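You operate a simulated robot arm through the tools that you are given. There is no shell and no other tool.

You are at the controls of a simulated robot arm. One attempt, no reset.

Task
Lift the rubber roller, set the brake dial to 5 and the spring dial to 40, then lower it.
Fine: the bag machine's yellow lever goes to OFF first and back to ON last; the other levers and dials stay as they are.

Only the result counts: the job must be done as asked and must still hold three seconds after the hand-in. Knocking over, shifting, dropping, spilling or breaking anything else fails it.

Robot
A 7-joint arm with a two-finger parallel gripper, fixed in place. Base frame: the origin is at the foot of the arm, x ahead of it, y to its left, z up. Lengths are in cm, angles in degrees, forces in N, time in s.
With the tool pointing down near the work surface it reaches from about 12 to 64 cm from the base axis. Its first joint turns from -66.0 to 66.0 degrees. Payload 2.4 kg.
Tool frame: the origin (TCP) lies between the finger pads and is the grasp point; the fingertips stand 3 cm ahead of it; z points along the fingers, y is the line along which they close. The gripper opens to 9.4 cm. The fingers are 2.8 cm wide and 1 cm thick; the gripper's body (5 by 9.6 cm) begins 5.5 cm behind the TCP.
Orientation is told as [roll, pitch, yaw] about the base's x, y, z axes, in that order, counted from this pose: with the fingers straight down and closing along the base's y, the tool's x points along the base's -x, its y along +y and its z along -z.

Tools
- The arm moves only by the tool servo_tool. Its argument "targets" is a list of rows, each a list of 6 numbers: the shift along the base's x, y, z in m, then the turn, a rotation vector about the base's x, y, z in degrees. In form: [[dx, dy, dz, ax, ay, az], ...]. A call has 1 to 20 rows; each row is the pose to reach, as a shift and turn from the pose commanded when the call began. "hand" is the closure, from 0 (fully open) to 1 (shut), set as the call begins (left out, the last holds). Rows are played at 5 a second. More than 5 cm and 8.6 degrees between two rows, or a gripper value outside its range, and nothing of the call is played. A pose out of reach is approached as far as the arm can. The call stops where the force on the tool passes 40 N (or 10 N more than at its start, if that is more) or the arm is blocked; 0.2 s more then pass. The fingers move at their own pace (about 15.3 cm/s each) and stop on an object; they squeeze with about 29 N. The grip force told is the motor's: it shows also when the fingers shut on nothing. Time passes only in rows, and 0.2 s behind the last, so rows that repeat a pose let the fingers close. The reply holds the time, the measured pose of the TCP, the force on the tool along the base axes, the opening and the grip force, in the units named above and with some noise, with the torque about the TCP (base axes, N m) and any sound that the robot's microphone picked up.
- Cameras (640 x 400 px; columns grow to the right, rows downward): "scene" is fixed at [1.04, 45.49, 147.07]; the picture's right is [-0.94, -0.34, 0.00], its down [-0.14, 0.37, -0.92] and it looks along [0.31, -0.86, -0.40] (base axes); focal length 321 px, centre (320, 200). "wrist" rides on the gripper at [7.6, 1.4, -10.2] in the tool frame; the picture's right is [-0.18, 0.98, 0.00], its down [-0.75, -0.14, -0.64] and it looks along [-0.63, -0.12, 0.77] (tool axes); focal length 243 px, centre (320, 200). There is no depth. A picture from a camera that has moved, and an enlarged one, comes with that camera's place and axes in the base frame and with its lens. The place of the scene camera against the robot may be out by one fixed shift of up to 1.2 cm in any direction.
- capture(camera): a new picture of that camera. The clock stands still meanwhile.
- inspect(camera, box): a new picture of the part [left, top, right, bottom] of that camera's present view, enlarged. The clock stands still meanwhile.
- hand_in(): hands the job in; it is judged then, once.

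Places have to be worked out from the pictures, the camera data and where the tool is seen. Open the gripper and draw the arm clear of the work before you hand the job in, unless the task says otherwise.

The tools are called after "Call:" as name(argument=value, ...) on one line, values as JSON. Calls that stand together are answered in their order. servo_tool: Moves the arm, as the interface text tells. Its arguments: {"type":"object","properties":{"targets":{"type":"array","items":{"type":"array","items":{"type":"number"}}},"hand":{"type":"number"}},"required":["targets"]} The other tools are called the same way: capture (camera) takes a picture; inspect (camera, box) takes an enlarged picture of a part of a camera's view; hand_in () hands the job in.

At the start:

```text
clock: 0.0
eef_pos: [31.07, -26.77, 130.78]
ee_rot: [-0.1, 0.0, 0.0]
ft_force: [0.7, 0.5, -0.3]
wrist_torque: [0.01, -0.02, -0.01]
gripper_width: 9.4
finger_force: 0.0
```

scene: 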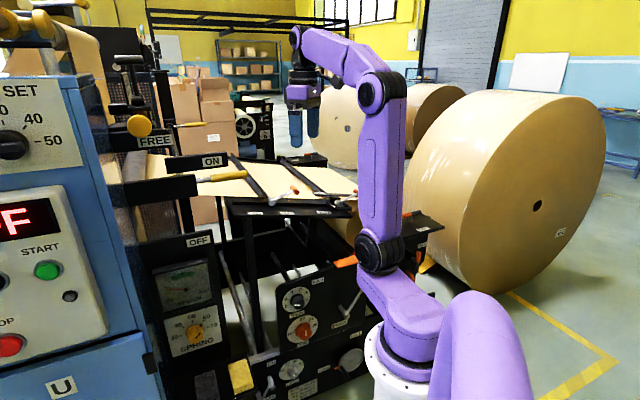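
wrist: 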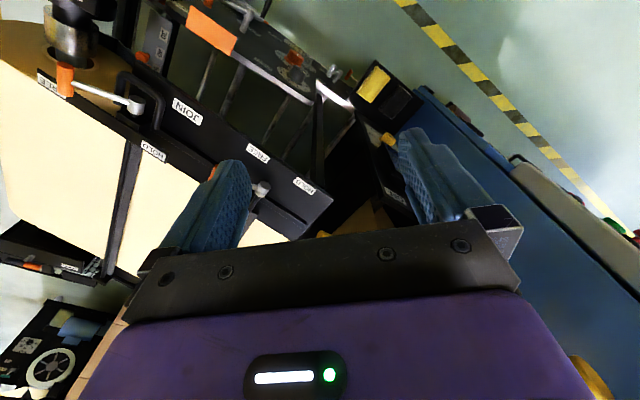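

I'll begin by looking at the scene closely; the first pictures show a bag machine with yellow levers, dials and labels, and I need to read them before moving.

Call:
inspect(camera="scene", box=[90, 40, 250, 140])

Call:
inspect(camera="scene", box=[90, 120, 250, 220])

Call:
inspect(camera="scene", box=[130, 220, 290, 320])

Call:
inspect(camera="scene", box=[130, 300, 290, 400])

Call:
inspect(camera="scene", box=[240, 260, 400, 360])

Call:
inspect(camera="scene", box=[220, 150, 380, 250])

Call:
inspect(camera="scene", box=[0, 0, 160, 100])

```text
4.00 times, centred on (170, 90) of scene
camera zoom: at [1.04, 45.49, 147.07], right [-0.94, -0.34, 0.0], down [-0.14, 0.37, -0.92], along [0.31, -0.86, -0.4], focal length 1284 px, centre (920, 640)
```

zoom: 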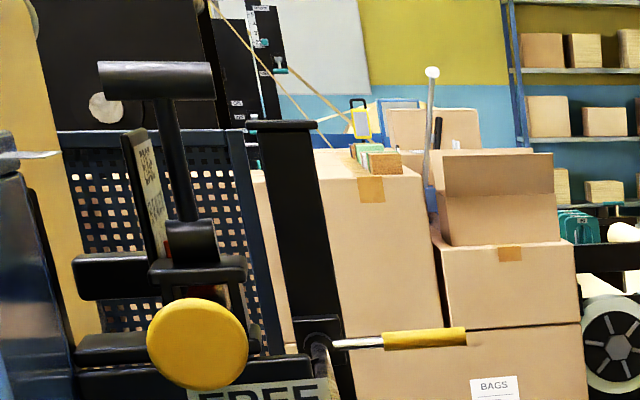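

```text
4.00 times, centred on (170, 170) of scene
camera zoom: at [1.04, 45.49, 147.07], right [-0.94, -0.34, 0.0], down [-0.14, 0.37, -0.92], along [0.31, -0.86, -0.4], focal length 1284 px, centre (920, 320)
```

zoom: 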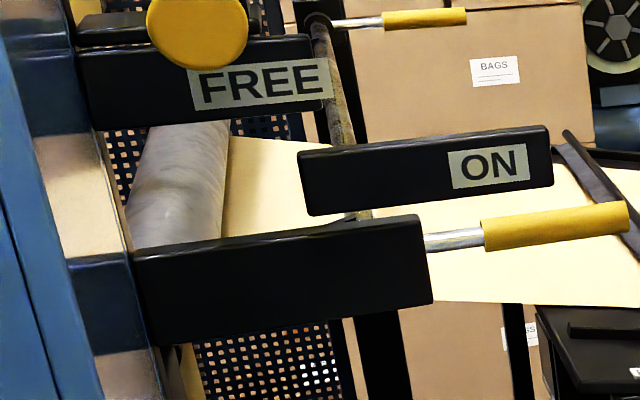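

```text
4.00 times, centred on (210, 270) of scene
camera zoom: at [1.04, 45.49, 147.07], right [-0.94, -0.34, 0.0], down [-0.14, 0.37, -0.92], along [0.31, -0.86, -0.4], focal length 1284 px, centre (760, -80)
```

zoom: 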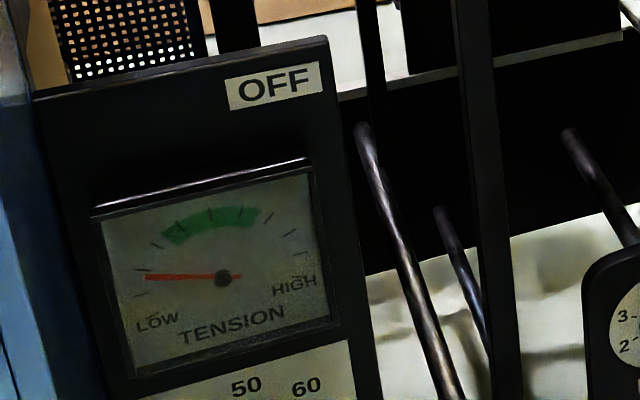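

```text
4.00 times, centred on (210, 350) of scene
camera zoom: at [1.04, 45.49, 147.07], right [-0.94, -0.34, 0.0], down [-0.14, 0.37, -0.92], along [0.31, -0.86, -0.4], focal length 1284 px, centre (760, -400)
```

zoom: 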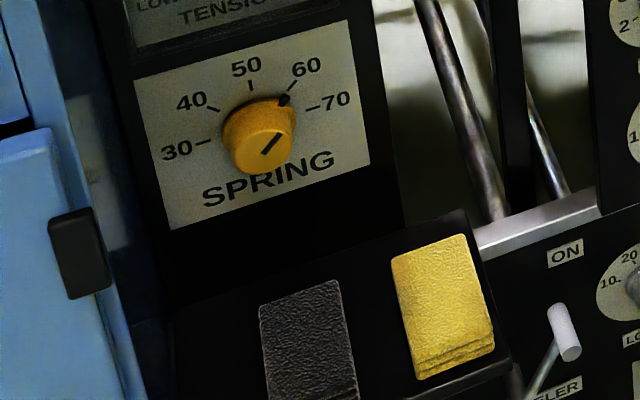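

```text
4.00 times, centred on (320, 310) of scene
camera zoom: at [1.04, 45.49, 147.07], right [-0.94, -0.34, 0.0], down [-0.14, 0.37, -0.92], along [0.31, -0.86, -0.4], focal length 1284 px, centre (320, -240)
```

zoom: 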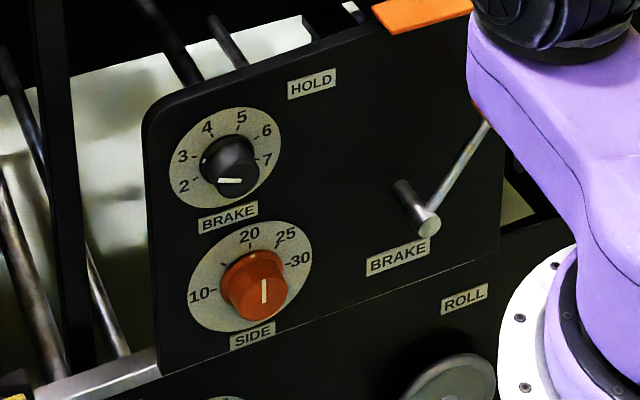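

```text
4.00 times, centred on (300, 200) of scene
camera zoom: at [1.04, 45.49, 147.07], right [-0.94, -0.34, 0.0], down [-0.14, 0.37, -0.92], along [0.31, -0.86, -0.4], focal length 1284 px, centre (400, 200)
```

zoom: 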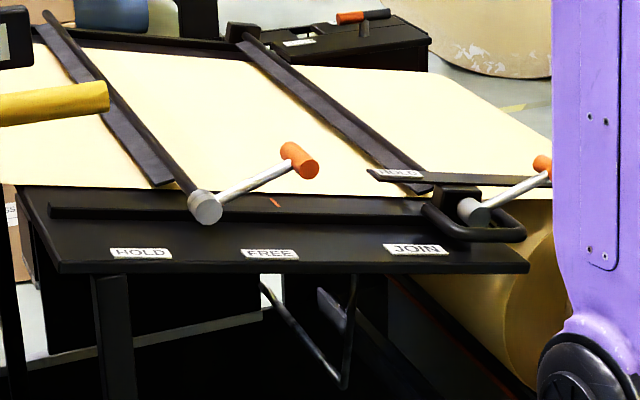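

```text
4.00 times, centred on (80, 50) of scene
camera zoom: at [1.04, 45.49, 147.07], right [-0.94, -0.34, 0.0], down [-0.14, 0.37, -0.92], along [0.31, -0.86, -0.4], focal length 1284 px, centre (1280, 800)
```

zoom: 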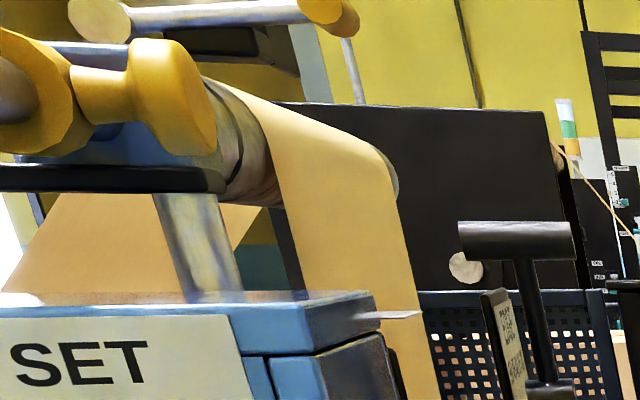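

The scene shows three yellow-handled parts near the labels FREE, ON and OFF plus a black T-handle; I'll enlarge further to tell which belongs to which machine.

Call:
inspect(camera="scene", box=[100, 50, 164, 90])

Call:
inspect(camera="scene", box=[100, 90, 164, 130])

Call:
inspect(camera="scene", box=[150, 100, 214, 140])

Call:
inspect(camera="scene", box=[140, 140, 204, 180])

Call:
inspect(camera="scene", box=[190, 140, 254, 180])

Call:
inspect(camera="scene", box=[0, 60, 160, 160])

Call:
inspect(camera="scene", box=[0, 150, 160, 250])

Call:
inspect(camera="scene", box=[0, 300, 160, 400])

Call:
inspect(camera="scene", box=[240, 330, 400, 400])

Call:
inspect(camera="scene", box=[180, 60, 340, 160])

Call:
inspect(camera="wrist", box=[0, 0, 160, 100])

Call:
inspect(camera="wrist", box=[160, 0, 320, 100])

Call:
inspect(camera="wrist", box=[240, 50, 440, 175])

Call:
inspect(camera="wrist", box=[220, 120, 420, 245])

Call:
inspect(camera="wrist", box=[0, 270, 160, 370])

```text
10.00 times, centred on (132, 70) of scene
camera zoom: at [1.04, 45.49, 147.07], right [-0.94, -0.34, 0.0], down [-0.14, 0.37, -0.92], along [0.31, -0.86, -0.4], focal length 3210 px, centre (2200, 1500)
```

zoom: 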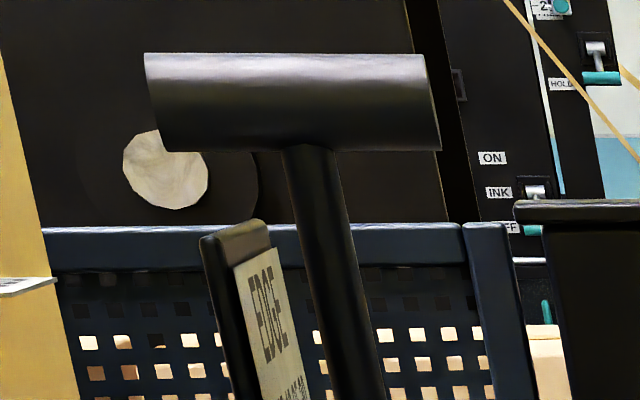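

```text
10.00 times, centred on (132, 110) of scene
camera zoom: at [1.04, 45.49, 147.07], right [-0.94, -0.34, 0.0], down [-0.14, 0.37, -0.92], along [0.31, -0.86, -0.4], focal length 3210 px, centre (2200, 1100)
```

zoom: 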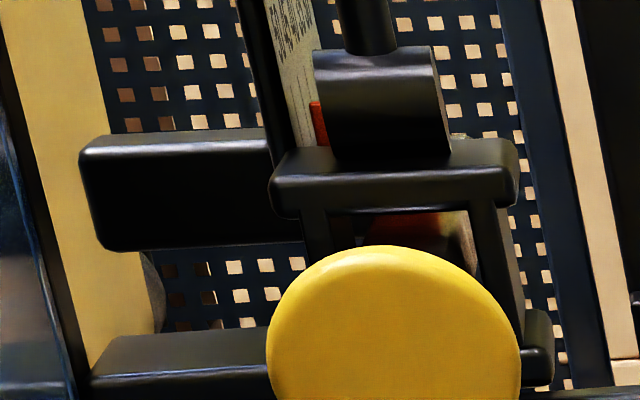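

```text
10.00 times, centred on (182, 120) of scene
camera zoom: at [1.04, 45.49, 147.07], right [-0.94, -0.34, 0.0], down [-0.14, 0.37, -0.92], along [0.31, -0.86, -0.4], focal length 3210 px, centre (1700, 1000)
```

zoom: 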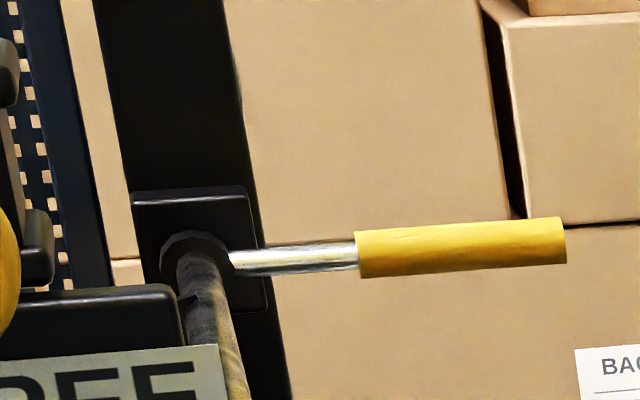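

```text
10.00 times, centred on (172, 160) of scene
camera zoom: at [1.04, 45.49, 147.07], right [-0.94, -0.34, 0.0], down [-0.14, 0.37, -0.92], along [0.31, -0.86, -0.4], focal length 3210 px, centre (1800, 600)
```

zoom: 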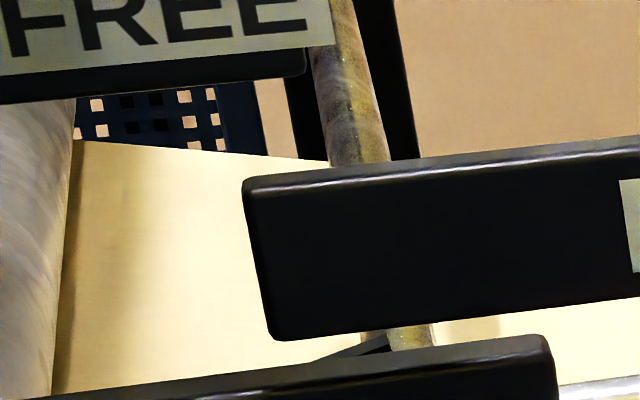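

```text
10.00 times, centred on (222, 160) of scene
camera zoom: at [1.04, 45.49, 147.07], right [-0.94, -0.34, 0.0], down [-0.14, 0.37, -0.92], along [0.31, -0.86, -0.4], focal length 3210 px, centre (1300, 600)
```

zoom: 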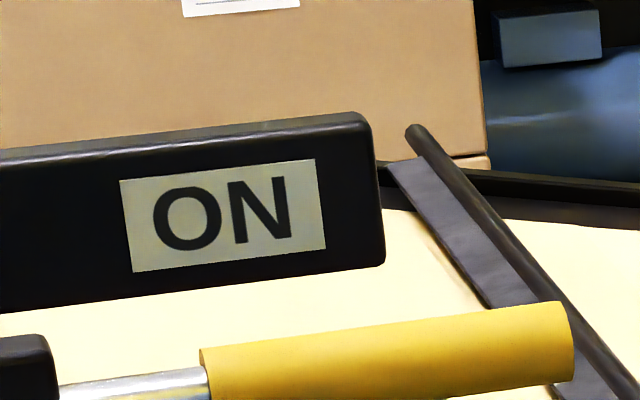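

```text
4.00 times, centred on (80, 110) of scene
camera zoom: at [1.04, 45.49, 147.07], right [-0.94, -0.34, 0.0], down [-0.14, 0.37, -0.92], along [0.31, -0.86, -0.4], focal length 1284 px, centre (1280, 560)
```

zoom: 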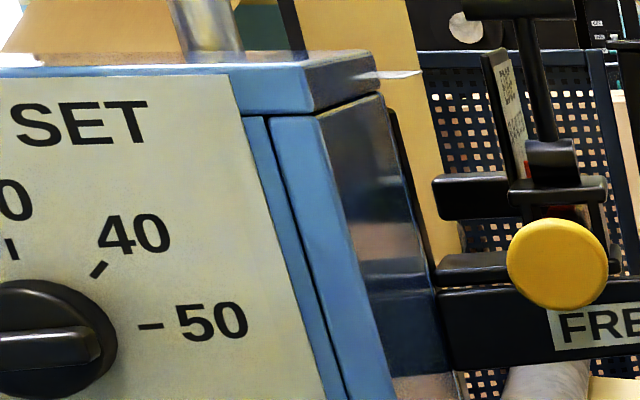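

```text
4.00 times, centred on (80, 200) of scene
camera zoom: at [1.04, 45.49, 147.07], right [-0.94, -0.34, 0.0], down [-0.14, 0.37, -0.92], along [0.31, -0.86, -0.4], focal length 1284 px, centre (1280, 200)
```

zoom: 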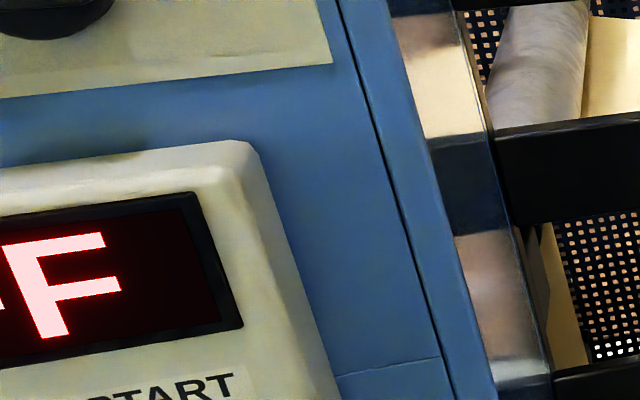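

```text
4.00 times, centred on (80, 350) of scene
camera zoom: at [1.04, 45.49, 147.07], right [-0.94, -0.34, 0.0], down [-0.14, 0.37, -0.92], along [0.31, -0.86, -0.4], focal length 1284 px, centre (1280, -400)
```

zoom: 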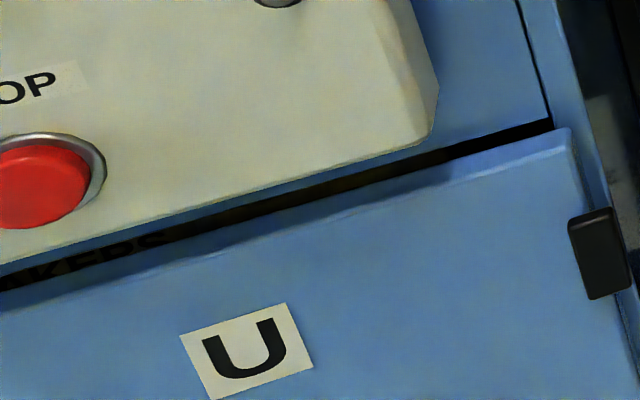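

```text
4.00 times, centred on (320, 365) of scene
camera zoom: at [1.04, 45.49, 147.07], right [-0.94, -0.34, 0.0], down [-0.14, 0.37, -0.92], along [0.31, -0.86, -0.4], focal length 1284 px, centre (320, -460)
```

zoom: 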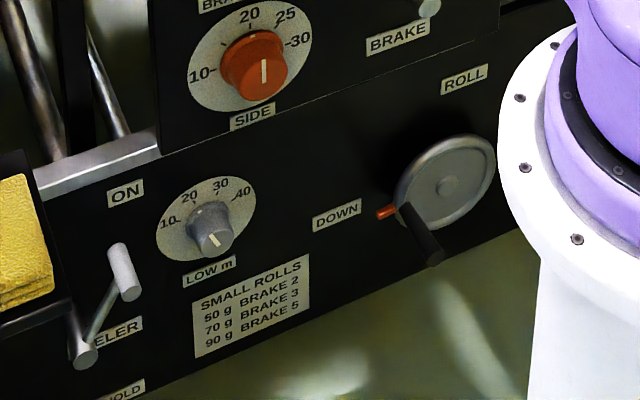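

```text
4.00 times, centred on (260, 110) of scene
camera zoom: at [1.04, 45.49, 147.07], right [-0.94, -0.34, 0.0], down [-0.14, 0.37, -0.92], along [0.31, -0.86, -0.4], focal length 1284 px, centre (560, 560)
```

zoom: 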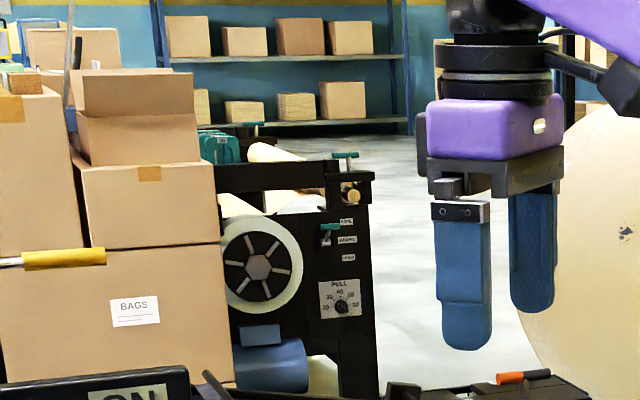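

```text
4.00 times, centred on (80, 50) of wrist
camera zoom: at [23.29, -25.39, 140.96], right [0.18, 0.98, 0.0], down [0.75, -0.14, 0.64], along [0.63, -0.12, -0.77], focal length 970 px, centre (1280, 800)
```

zoom: 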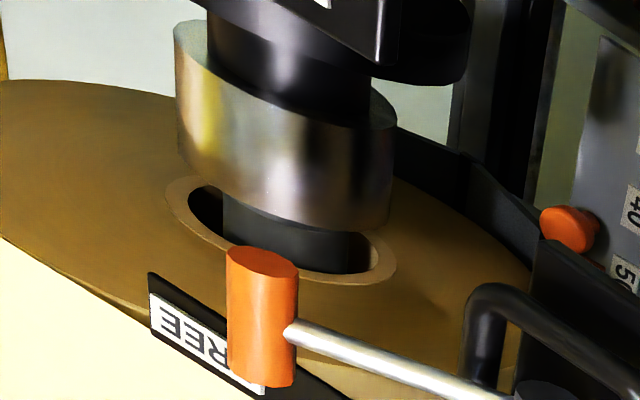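

```text
4.00 times, centred on (240, 50) of wrist
camera zoom: at [23.29, -25.39, 140.96], right [0.18, 0.98, 0.0], down [0.75, -0.14, 0.64], along [0.63, -0.12, -0.77], focal length 970 px, centre (640, 800)
```

zoom: 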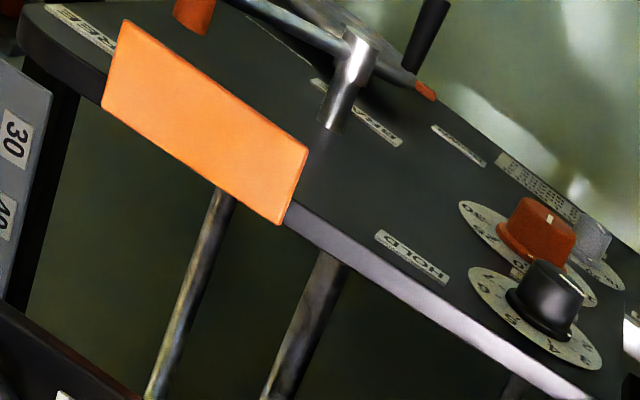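

```text
3.20 times, centred on (340, 112) of wrist
camera zoom: at [23.29, -25.39, 140.96], right [0.18, 0.98, 0.0], down [0.75, -0.14, 0.64], along [0.63, -0.12, -0.77], focal length 776 px, centre (256, 480)
```

zoom: 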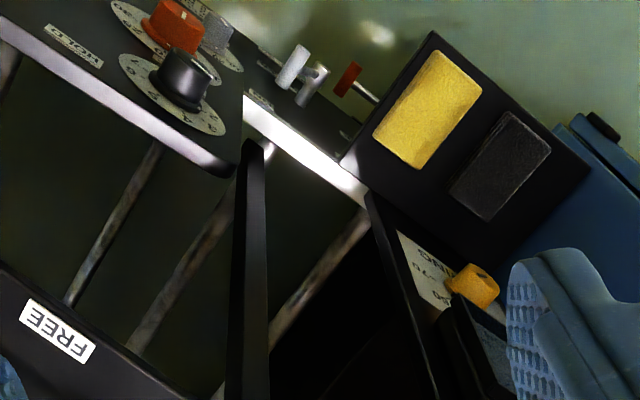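

```text
3.20 times, centred on (320, 182) of wrist
camera zoom: at [23.29, -25.39, 140.96], right [0.18, 0.98, 0.0], down [0.75, -0.14, 0.64], along [0.63, -0.12, -0.77], focal length 776 px, centre (320, 256)
```

zoom: 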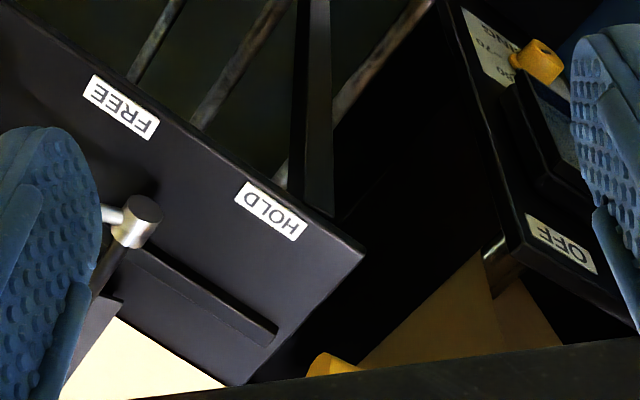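

```text
4.00 times, centred on (80, 320) of wrist
camera zoom: at [23.29, -25.39, 140.96], right [0.18, 0.98, 0.0], down [0.75, -0.14, 0.64], along [0.63, -0.12, -0.77], focal length 970 px, centre (1280, -280)
```

zoom: 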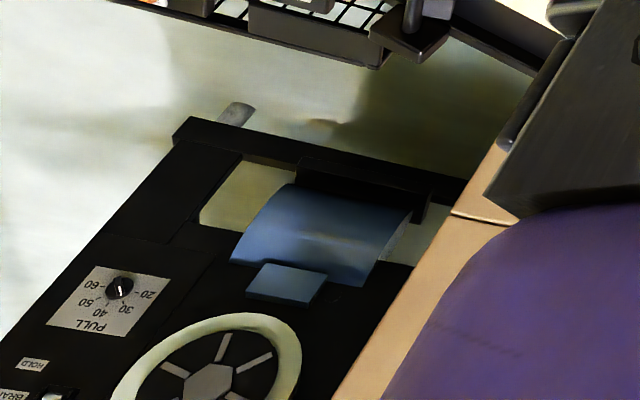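

Triangulating the two views gives: OFF label about (59,-16,100), SPRING knob about (61,-10,69), BRAKE knob about (38,-35,69), all on a panel facing (-0.7,0.7,0). I'll draw the arm back over free space and tilt the wrist camera up to view the roller, ON/OFF and FREE levers.

Call:
servo_tool(targets=[[-0.007, 0.034, 0.006, -1.9, -4, -1.8], [-0.014, 0.068, 0.012, -3.8, -8, -3.6], [-0.021, 0.102, 0.018, -5.6, -12, -5.3], [-0.028, 0.136, 0.024, -7.5, -16, -7], [-0.035, 0.17, 0.03, -9.4, -20, -8.8], [-0.042, 0.204, 0.036, -11.3, -24, -10.5], [-0.049, 0.238, 0.042, -13.1, -28, -12.3], [-0.056, 0.27, 0.048, -15, -32, -14]])

Call:
capture(camera="wrist")

Call:
capture(camera="scene")

```text
clock: 1.8
eef_pos: [25.43, 0.02, 135.54]
ee_rot: [-12.1, -33.4, -10.9]
ft_force: [-0.3, 0.3, -0.3]
wrist_torque: [-0.02, -0.02, -0.01]
gripper_width: 9.39
finger_force: 0.1
```

```text
taken
camera wrist: at [14.49, 5.78, 139.41], right [0.45, 0.89, -0.07], down [0.26, -0.05, 0.96], along [0.86, -0.45, -0.26], focal length 243 px, centre (320, 200)
```

wrist: 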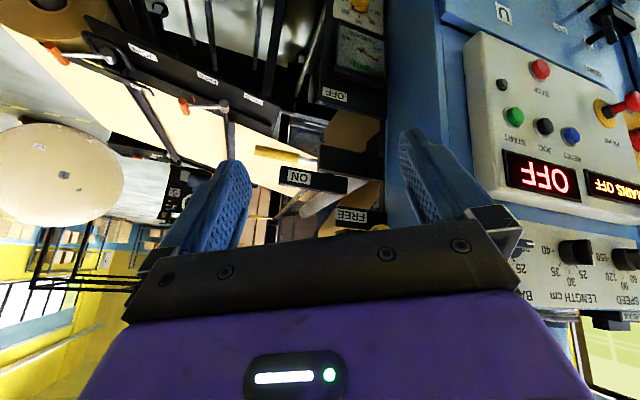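

```text
taken
```

scene: 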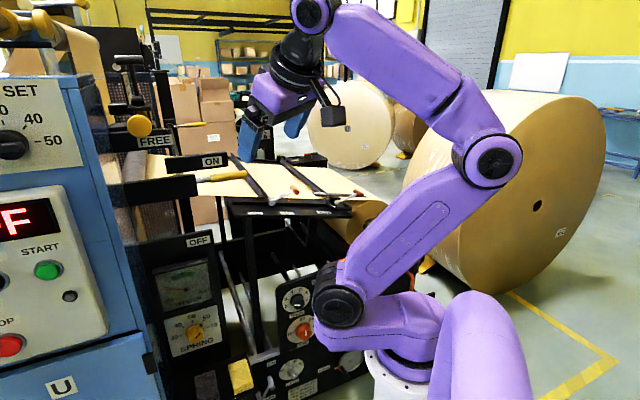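

The wrist view (upside-down) shows the OFF, ON and FREE bars between the fingers and the blue control box with its display. I'll enlarge those parts.

Call:
inspect(camera="wrist", box=[240, 120, 400, 220])

Call:
inspect(camera="wrist", box=[280, 180, 408, 260])

Call:
inspect(camera="wrist", box=[260, 40, 420, 140])

Call:
inspect(camera="wrist", box=[480, 40, 640, 140])

Call:
inspect(camera="wrist", box=[480, 140, 640, 240])

Call:
inspect(camera="wrist", box=[480, 220, 640, 320])

Call:
inspect(camera="wrist", box=[80, 0, 280, 125])

Call:
inspect(camera="scene", box=[0, 0, 110, 69])

```text
4.00 times, centred on (320, 170) of wrist
camera zoom: at [14.49, 5.78, 139.41], right [0.45, 0.89, -0.07], down [0.26, -0.05, 0.96], along [0.86, -0.45, -0.26], focal length 970 px, centre (320, 320)
```

zoom: 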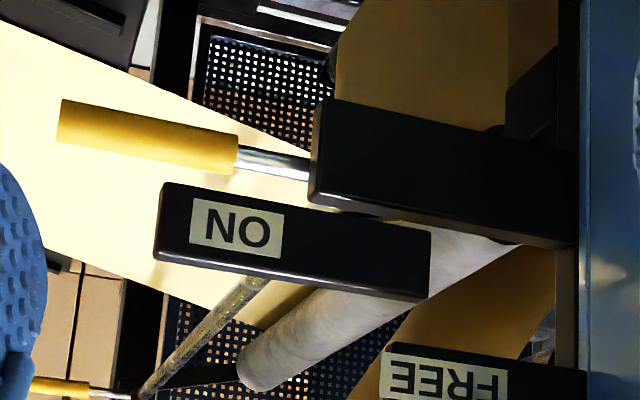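

```text
5.00 times, centred on (344, 220) of wrist
camera zoom: at [14.49, 5.78, 139.41], right [0.45, 0.89, -0.07], down [0.26, -0.05, 0.96], along [0.86, -0.45, -0.26], focal length 1213 px, centre (200, 100)
```

zoom: 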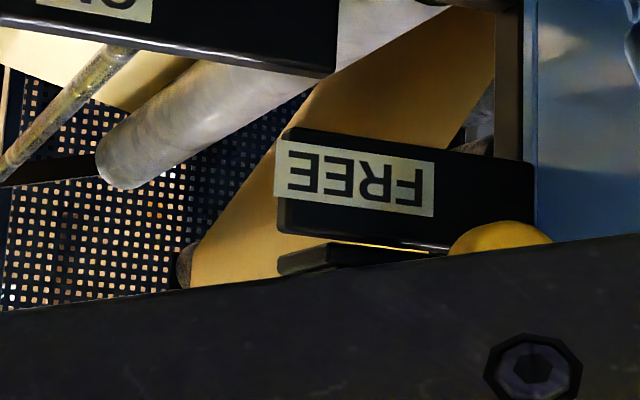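

```text
4.00 times, centred on (340, 90) of wrist
camera zoom: at [14.49, 5.78, 139.41], right [0.45, 0.89, -0.07], down [0.26, -0.05, 0.96], along [0.86, -0.45, -0.26], focal length 970 px, centre (240, 640)
```

zoom: 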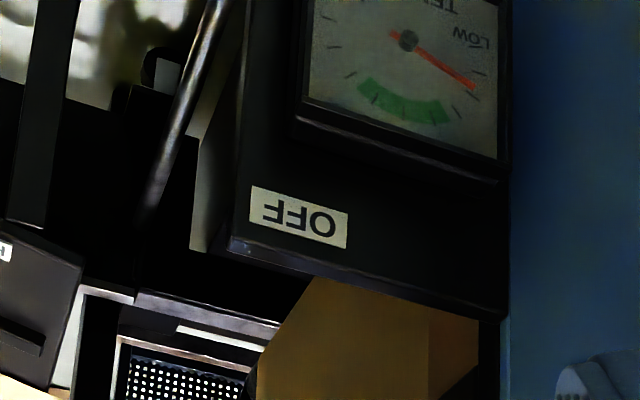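

```text
4.00 times, centred on (560, 90) of wrist
camera zoom: at [14.49, 5.78, 139.41], right [0.45, 0.89, -0.07], down [0.26, -0.05, 0.96], along [0.86, -0.45, -0.26], focal length 970 px, centre (-640, 640)
```

zoom: 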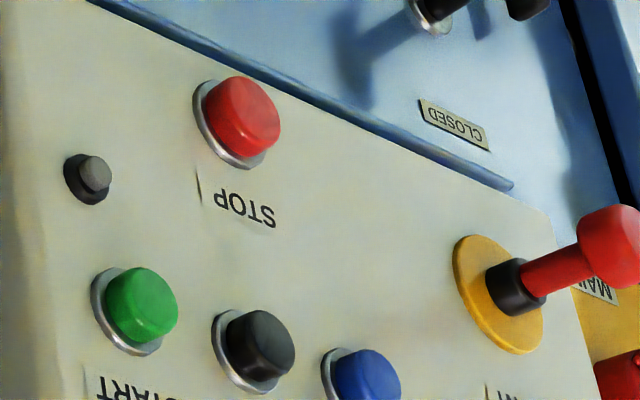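

```text
4.00 times, centred on (560, 190) of wrist
camera zoom: at [14.49, 5.78, 139.41], right [0.45, 0.89, -0.07], down [0.26, -0.05, 0.96], along [0.86, -0.45, -0.26], focal length 970 px, centre (-640, 240)
```

zoom: 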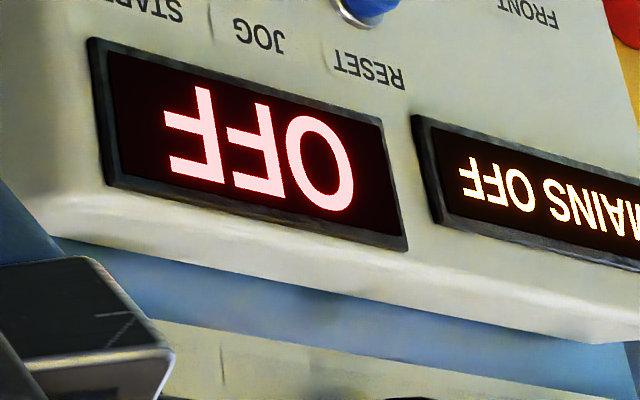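

```text
4.00 times, centred on (560, 270) of wrist
camera zoom: at [14.49, 5.78, 139.41], right [0.45, 0.89, -0.07], down [0.26, -0.05, 0.96], along [0.86, -0.45, -0.26], focal length 970 px, centre (-640, -80)
```

zoom: 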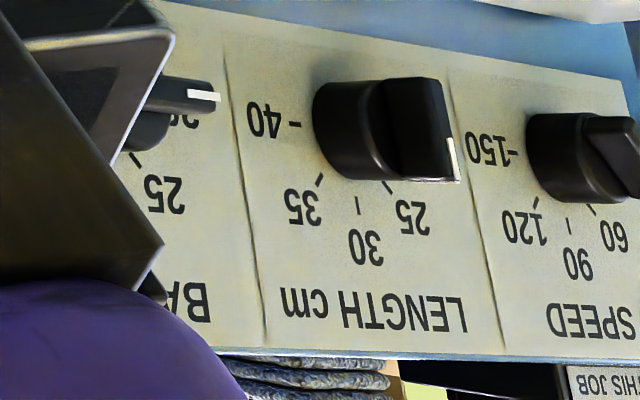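

```text
3.20 times, centred on (180, 62) of wrist
camera zoom: at [14.49, 5.78, 139.41], right [0.45, 0.89, -0.07], down [0.26, -0.05, 0.96], along [0.86, -0.45, -0.26], focal length 776 px, centre (768, 640)
```

zoom: 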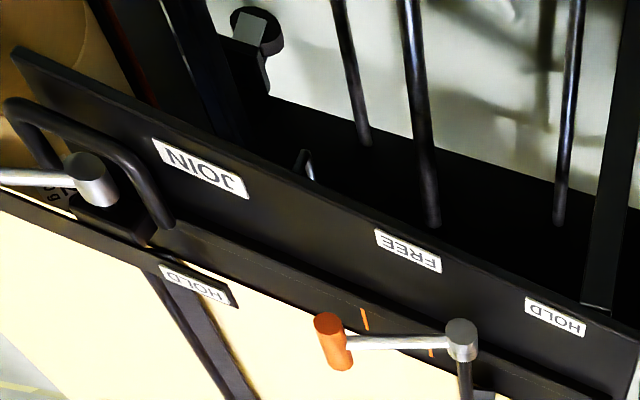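

```text
5.80 times, centred on (55, 34) of scene
camera zoom: at [1.04, 45.49, 147.07], right [-0.94, -0.34, 0.0], down [-0.14, 0.37, -0.92], along [0.31, -0.86, -0.4], focal length 1861 px, centre (1856, 1159)
```

zoom: 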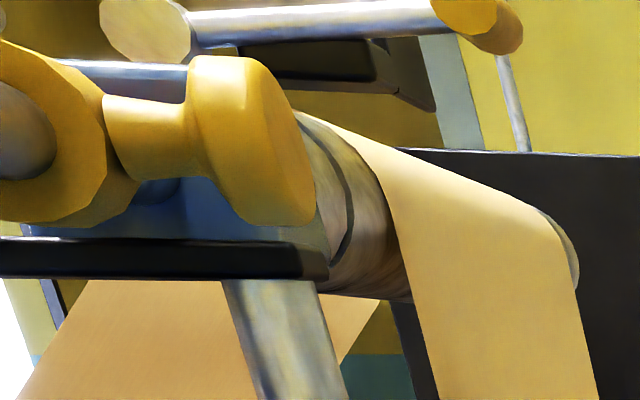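

The bag machine's ON/OFF lever (yellow sleeve) runs from about (59,-19,117) to (51,-31,116), lying horizontal under the ON bar, and seems fixed to the shaft that runs across beside the grey roller. I'll swing the camera to the right side to see how the lever, the FREE knob and the roller are linked.

Call:
servo_tool(targets=[[0.011, -0.038, 0.008, 0, 0, 7], [0.022, -0.076, 0.016, 0, 0, 14], [0.033, -0.114, 0.024, 0, 0, 21], [0.044, -0.152, 0.032, 0, 0, 28], [0.055, -0.19, 0.04, 0, 0, 35], [0.066, -0.228, 0.045, 0, 0, 42], [0.076, -0.266, 0.05, 0, 0, 49], [0.086, -0.3, 0.055, 0, 0, 55]])

Call:
capture(camera="wrist")

Call:
inspect(camera="wrist", box=[220, 0, 420, 125])

Call:
inspect(camera="wrist", box=[220, 120, 420, 245])

```text
clock: 3.6
eef_pos: [34.01, -29.94, 141.31]
ee_rot: [-12.3, -33.3, 44.5]
ft_force: [0.2, 0.0, 0.5]
wrist_torque: [-0.03, -0.02, 0.03]
gripper_width: 9.41
finger_force: 0.1
```

```text
taken
camera wrist: at [23.19, -35.56, 145.01], right [-0.48, 0.87, -0.07], down [0.19, 0.19, 0.96], along [0.86, 0.45, -0.26], focal length 243 px, centre (320, 200)
```

wrist: 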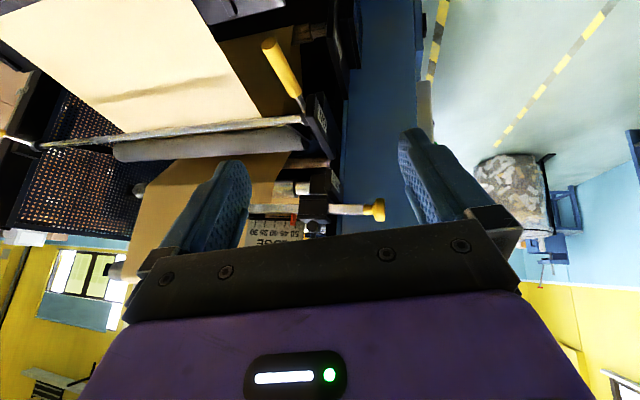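

```text
3.20 times, centred on (320, 62) of wrist
camera zoom: at [23.19, -35.56, 145.01], right [-0.48, 0.87, -0.07], down [0.19, 0.19, 0.96], along [0.86, 0.45, -0.26], focal length 776 px, centre (320, 640)
```

zoom: 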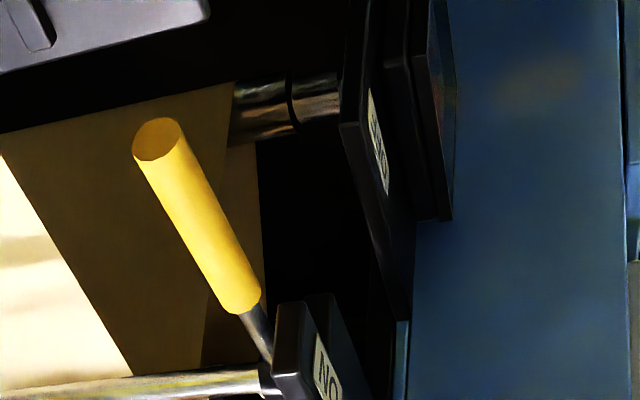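

```text
3.20 times, centred on (320, 182) of wrist
camera zoom: at [23.19, -35.56, 145.01], right [-0.48, 0.87, -0.07], down [0.19, 0.19, 0.96], along [0.86, 0.45, -0.26], focal length 776 px, centre (320, 256)
```

zoom: 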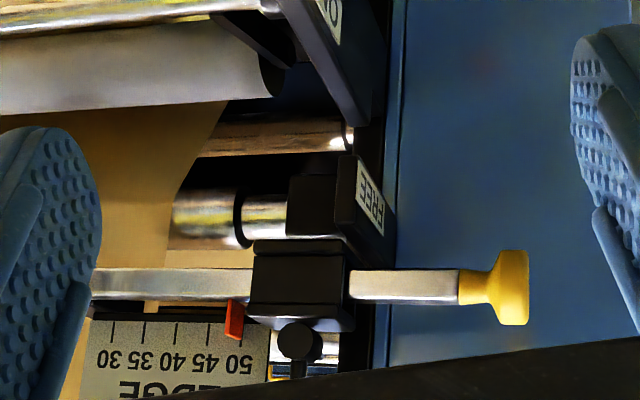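

The black/yellow plunger at FREE is only the edge guide (scale 30–50), while the grey rubber roller hangs on arms from the yellow lever's shaft, so lever ON→OFF lifts it and back to ON lowers it. Lever sleeve is at (58.5,-23.6,116)–(51.5,-30.7,116). Next I'll go in front of the lower panel to read the SPRING dial closely.

Call:
servo_tool(targets=[[-0.011, 0.038, -0.008, 0, 0, -7], [-0.022, 0.076, -0.016, 0, 0, -14], [-0.033, 0.114, -0.024, 0, 0, -21], [-0.044, 0.152, -0.032, 0, 0, -28], [-0.055, 0.19, -0.04, 0, 0, -35], [-0.062, 0.228, -0.06, 0, 0, -42], [-0.056, 0.262, -0.09, 0, 0, -49], [-0.042, 0.287, -0.12, 0, 0, -55], [-0.028, 0.3, -0.16, 0, 0, -60], [-0.012, 0.305, -0.2, 0, 0, -65], [0.006, 0.308, -0.24, 0, 0, -70], [0.022, 0.31, -0.28, 0, 0, -73], [0.04, 0.312, -0.32, 0, 0, -73]])

Call:
capture(camera="wrist")

Call:
capture(camera="scene")

```text
clock: 6.4
eef_pos: [37.71, 1.41, 109.03]
ee_rot: [-12.2, -33.3, -28.7]
ft_force: [-0.4, 0.2, 1.1]
wrist_torque: [0.01, -0.01, 0.01]
gripper_width: 9.41
finger_force: 0.0
```

```text
taken
camera wrist: at [29.19, 10.14, 112.9], right [0.7, 0.71, -0.07], down [0.24, -0.13, 0.96], along [0.68, -0.69, -0.26], focal length 243 px, centre (320, 200)
```

wrist: 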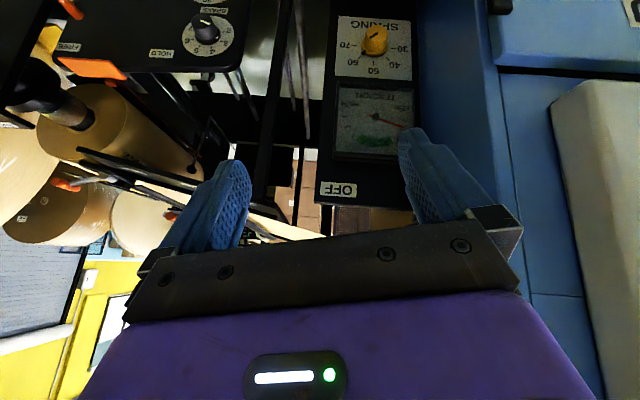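

```text
taken
```

scene: 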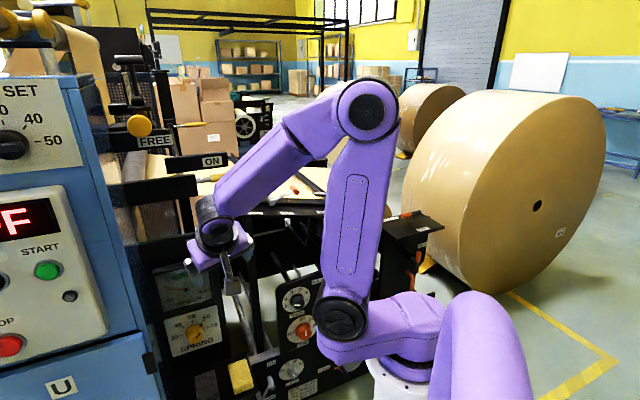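

Both dials are now visible upside-down in the wrist picture; I'll enlarge them to read the pointers.

Call:
inspect(camera="wrist", box=[328, 10, 424, 70])

Call:
inspect(camera="wrist", box=[160, 0, 256, 60])

Call:
inspect(camera="scene", box=[272, 280, 320, 310])

Call:
inspect(camera="scene", box=[160, 305, 224, 345])

Call:
inspect(camera="wrist", box=[280, 130, 440, 230])

```text
6.67 times, centred on (376, 40) of wrist
camera zoom: at [29.19, 10.14, 112.9], right [0.7, 0.71, -0.07], down [0.24, -0.13, 0.96], along [0.68, -0.69, -0.26], focal length 1618 px, centre (-53, 1267)
```

zoom: 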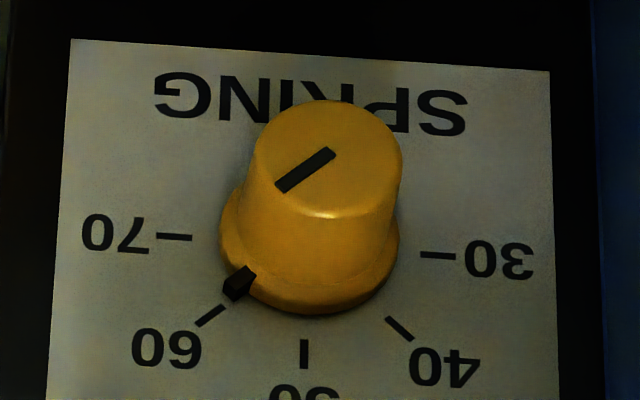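

```text
6.67 times, centred on (208, 30) of wrist
camera zoom: at [29.19, 10.14, 112.9], right [0.7, 0.71, -0.07], down [0.24, -0.13, 0.96], along [0.68, -0.69, -0.26], focal length 1618 px, centre (1067, 1333)
```

zoom: 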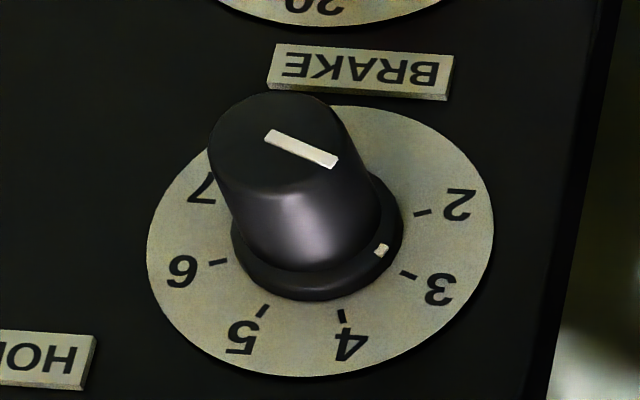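

```text
13.33 times, centred on (296, 295) of scene
camera zoom: at [1.04, 45.49, 147.07], right [-0.94, -0.34, 0.0], down [-0.14, 0.37, -0.92], along [0.31, -0.86, -0.4], focal length 4280 px, centre (640, -1067)
```

zoom: 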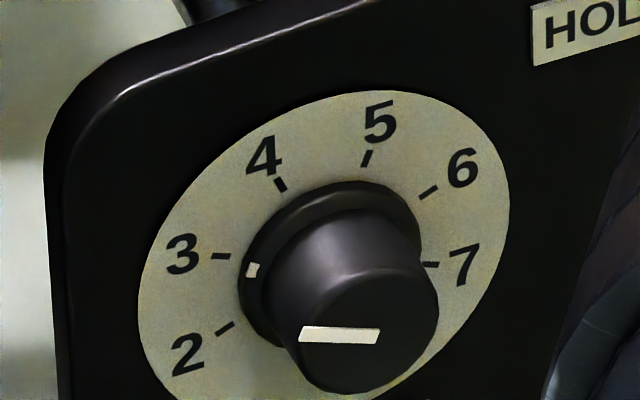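

```text
10.00 times, centred on (192, 325) of scene
camera zoom: at [1.04, 45.49, 147.07], right [-0.94, -0.34, 0.0], down [-0.14, 0.37, -0.92], along [0.31, -0.86, -0.4], focal length 3210 px, centre (1600, -1050)
```

zoom: 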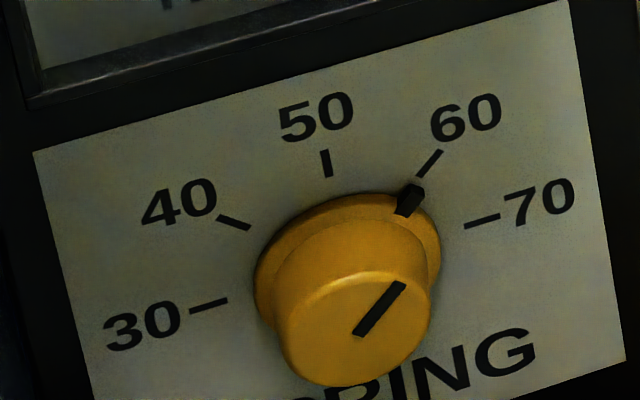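

```text
4.00 times, centred on (360, 180) of wrist
camera zoom: at [29.19, 10.14, 112.9], right [0.7, 0.71, -0.07], down [0.24, -0.13, 0.96], along [0.68, -0.69, -0.26], focal length 970 px, centre (160, 280)
```

zoom: 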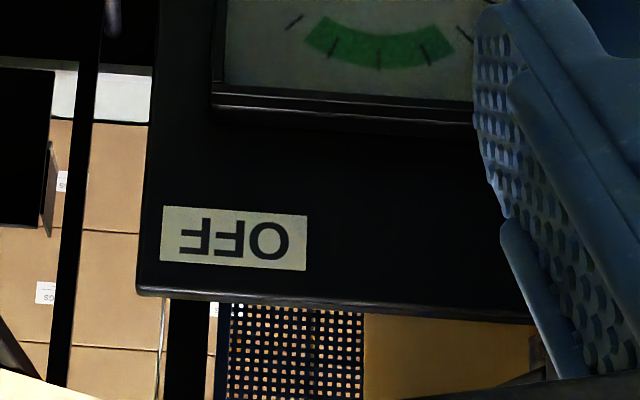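

SPRING pointer reads about 61–62 (45° per 10), so 40 lies about 97° counter-clockwise; BRAKE reads about 2.9 (about 40° per unit), so 5 lies about 85° clockwise. Dial centres come out at (62.5,-11.7,70) and (38.8,-35.5,70), knobs about 3 cm high. I'll test here in free space how far the wrist can roll about its own axis, to get the camera above the tool.

Call:
servo_tool(targets=[[0, 0, 0, 3.0, -3.6, -6.6], [0, 0, 0, 6.0, -7.2, -13.2], [0, 0, 0, 9.0, -10.8, -19.8], [0, 0, 0, 12.0, -14.4, -26.4], [0, 0, 0, 15.0, -18.0, -33.0], [0, 0, 0, 18.0, -21.6, -39.6], [0, 0, 0, 21.0, -25.2, -46.2], [0, 0, 0, 24.0, -28.8, -52.8], [0, 0, 0, 27.0, -32.4, -59.4], [0, 0, 0, 30.0, -36.0, -66.0], [0, 0, 0, 33.0, -39.6, -72.6], [0, 0, 0, 36.0, -43.2, -79.2]])

Call:
capture(camera="wrist")

Call:
capture(camera="scene")

```text
clock: 9.0
eef_pos: [37.92, 1.43, 109.05]
ee_rot: [34.9, -5.9, -131.5]
ft_force: [-0.3, 0.4, -0.8]
wrist_torque: [0.03, 0.02, -0.02]
gripper_width: 9.4
finger_force: 0.0
```

```text
taken
camera wrist: at [40.05, 10.9, 117.35], right [0.52, -0.63, 0.58], down [-0.83, -0.21, 0.52], along [-0.21, -0.75, -0.63], focal length 243 px, centre (320, 200)
```

wrist: 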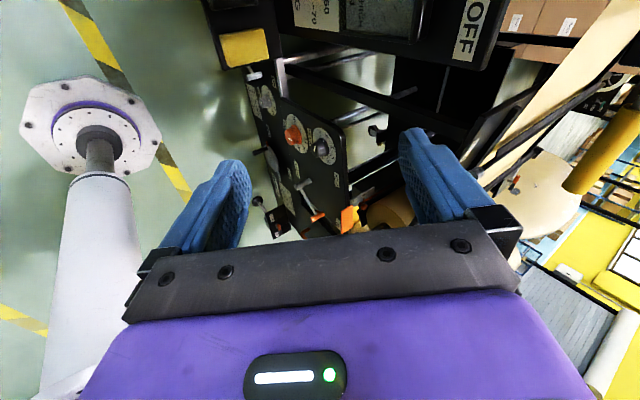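

```text
taken
```

scene: 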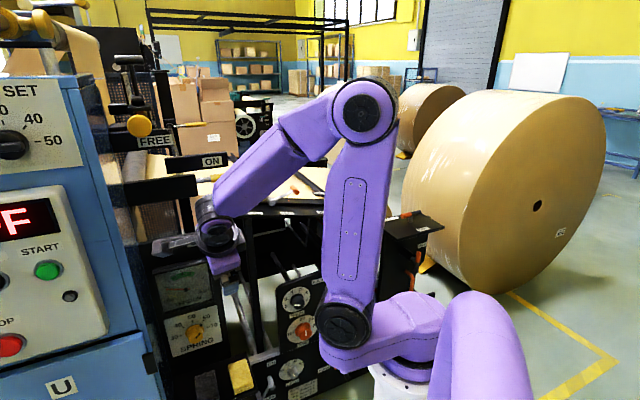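

It rolled 97° freely with the camera now to the left of the tool; I'll go on another 80° about the same axis to see if the camera can come on top.

Call:
servo_tool(targets=[[0, 0, 0, 3.0, -3.6, -6.6], [0, 0, 0, 6.0, -7.2, -13.2], [0, 0, 0, 9.0, -10.8, -19.8], [0, 0, 0, 12.0, -14.4, -26.4], [0, 0, 0, 15.0, -18.0, -33.0], [0, 0, 0, 18.0, -21.6, -39.6], [0, 0, 0, 21.0, -25.2, -46.2], [0, 0, 0, 24.0, -28.8, -52.8], [0, 0, 0, 27.0, -32.4, -59.4], [0, 0, 0, 30.0, -36.0, -66.0]])

Call:
capture(camera="wrist")

Call:
capture(camera="scene")

```text
clock: 11.2
eef_pos: [26.31, -7.73, 110.08]
ee_rot: [13.5, 32.6, 156.3]
ft_force: [0.5, -0.5, 0.2]
wrist_torque: [0.03, 0.01, 0.02]
gripper_width: 9.39
finger_force: 0.0
out of reach, approached as far as the arm can: row 2, 3, 4, 5, 6, 7, 8, 9, 10
```

```text
taken
camera wrist: at [27.49, -7.2, 122.81], right [-0.64, -0.76, 0.09], down [-0.76, 0.65, 0.09], along [-0.13, -0.01, -0.99], focal length 243 px, centre (320, 200)
```

wrist: 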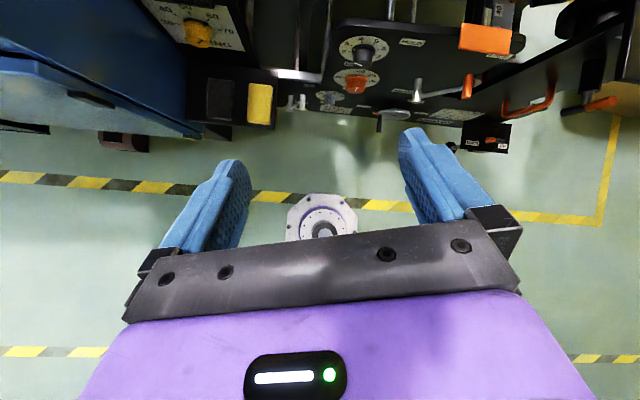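

```text
taken
```

scene: 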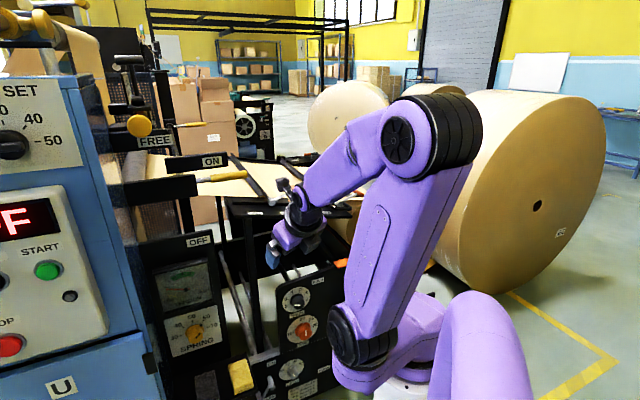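

The wrist hit a joint limit a little past +105° and the arm drifted to (26,-8,110). I'll hold with a zero row to learn which pose counts as "commanded" before turning back.

Call:
servo_tool(targets=[[0, 0, 0, 0, 0, 0]])

```text
clock: 11.6
eef_pos: [26.39, -7.67, 110.17]
ee_rot: [13.5, 32.6, 156.3]
ft_force: [-0.6, -0.3, -0.3]
wrist_torque: [-0.02, -0.03, -0.02]
gripper_width: 9.39
finger_force: 0.1
```

The commanded pose is now the reached one, and its axes show the tool direction is right and the camera is flipped on top (roll about 175°); only the position drifted. I'll test whether the arm can travel in this flipped attitude, moving back towards (38,1,109).

Call:
servo_tool(targets=[[0.03, 0.02, 0, 0, 0, 0], [0.06, 0.045, 0, 0, 0, 0], [0.09, 0.07, 0, 0, 0, 0], [0.115, 0.09, 0, 0, 0, 0]])

Call:
capture(camera="scene")

Call:
capture(camera="wrist")

```text
clock: 12.6
eef_pos: [26.2, -8.89, 110.91]
ee_rot: [13.4, 33.2, 153.6]
ft_force: [-0.6, 0.7, 0.8]
wrist_torque: [-0.03, 0.01, 0.0]
gripper_width: 9.42
finger_force: 0.0
out of reach, approached as far as the arm can: row 1, 2, 3, 4
```

```text
taken
```

scene: 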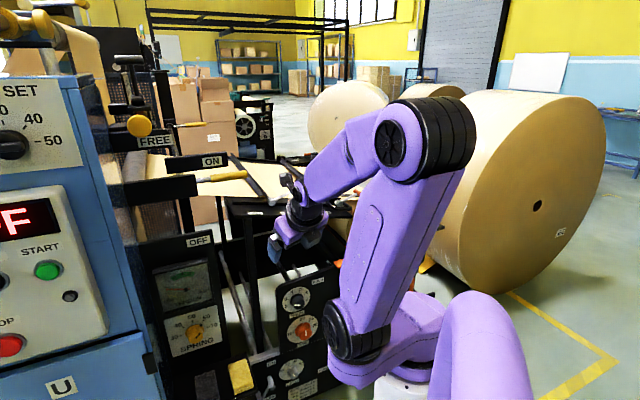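

```text
taken
camera wrist: at [27.36, -8.32, 123.46], right [-0.67, -0.73, 0.09], down [-0.73, 0.68, 0.08], along [-0.12, -0.01, -0.99], focal length 243 px, centre (320, 200)
```

wrist: 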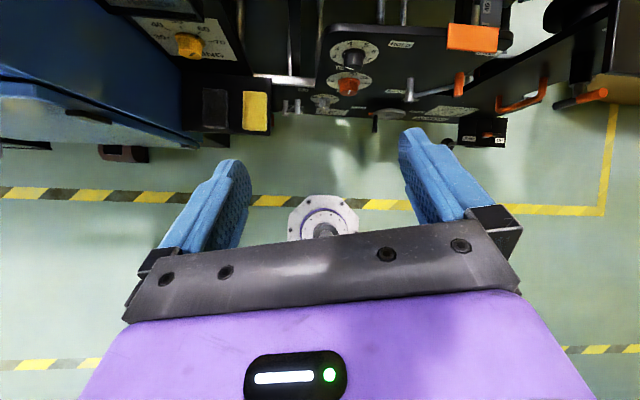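

Moving on is blocked by the joint limit in this attitude, so I'll roll back the other way (about -100°), then look at how far negative roll goes.

Call:
servo_tool(targets=[[0, 0, 0, -3.2, 3.5, 6.8], [0, 0, 0, -6.4, 7.0, 13.6], [0, 0, 0, -9.6, 10.5, 20.4], [0, 0, 0, -12.8, 14.0, 27.2], [0, 0.01, 0, -16.0, 17.5, 34.0], [0, 0.02, 0, -19.2, 21.0, 40.8], [0, 0.03, 0, -22.4, 24.5, 47.6], [0, 0.04, 0, -25.6, 28.0, 54.4], [0, 0.05, 0, -28.8, 31.5, 61.2], [0, 0.06, 0, -32.0, 35.0, 68.0], [0, 0.07, 0, -35.2, 38.5, 74.8], [0, 0.08, 0, -38.4, 42.0, 81.6]])

Call:
capture(camera="scene")

```text
clock: 15.2
eef_pos: [27.19, -1.15, 111.96]
ee_rot: [33.4, -14.9, -114.6]
ft_force: [0.2, 0.3, 0.5]
wrist_torque: [-0.01, 0.01, 0.0]
gripper_width: 9.41
finger_force: 0.0
out of reach, approached as far as the arm can: row 9, 10, 11, 12
```

```text
taken
```

scene: 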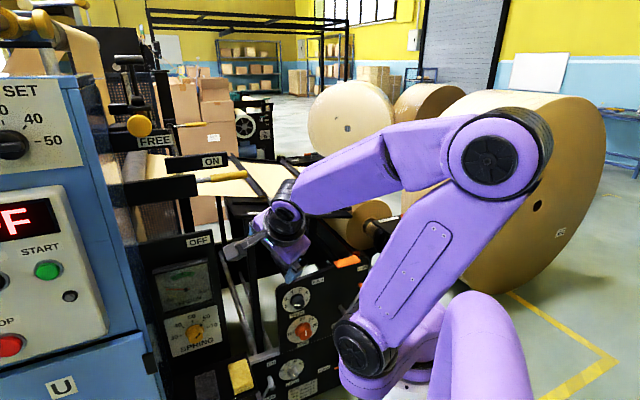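

The arm's elbow has swung out to the side; I'll continue rolling back to the original attitude while moving outward and up, to bring the arm back to its first configuration.

Call:
servo_tool(targets=[[0.0, 0, 0.01, -3.3, 3.4, 6.5], [0.01, 0, 0.02, -6.6, 6.8, 13], [0.02, 0, 0.04, -9.9, 10.2, 19.5], [0.03, 0, 0.06, -13.2, 13.6, 26], [0.04, 0, 0.08, -16.5, 17, 32.5], [0.05, 0, 0.1, -19.8, 20.4, 39], [0.06, 0, 0.12, -23.1, 23.8, 45.5], [0.07, 0, 0.14, -26.4, 27.2, 52], [0.08, 0, 0.15, -29.7, 30.6, 58.5], [0.09, 0, 0.15, -33, 34, 65], [0.1, 0, 0.15, -36.3, 37.4, 71.5], [0.1, 0, 0.15, -38.5, 39.7, 75.9]])

Call:
capture(camera="scene")

```text
clock: 17.8
eef_pos: [37.19, -1.35, 127.14]
ee_rot: [-19.9, -30.9, -10.6]
ft_force: [-0.4, -0.6, 0.1]
wrist_torque: [0.04, 0.02, 0.02]
gripper_width: 9.38
finger_force: 0.0
```

```text
taken
```

scene: 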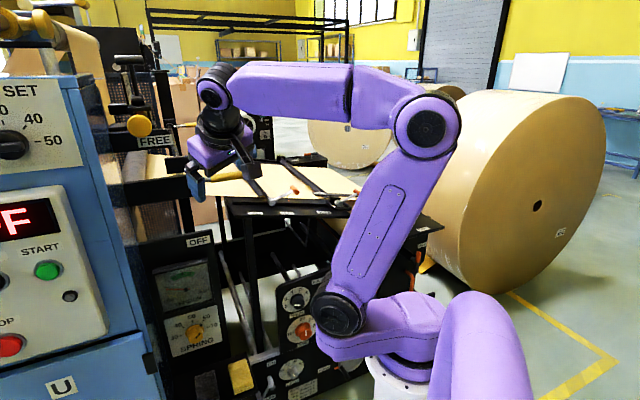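

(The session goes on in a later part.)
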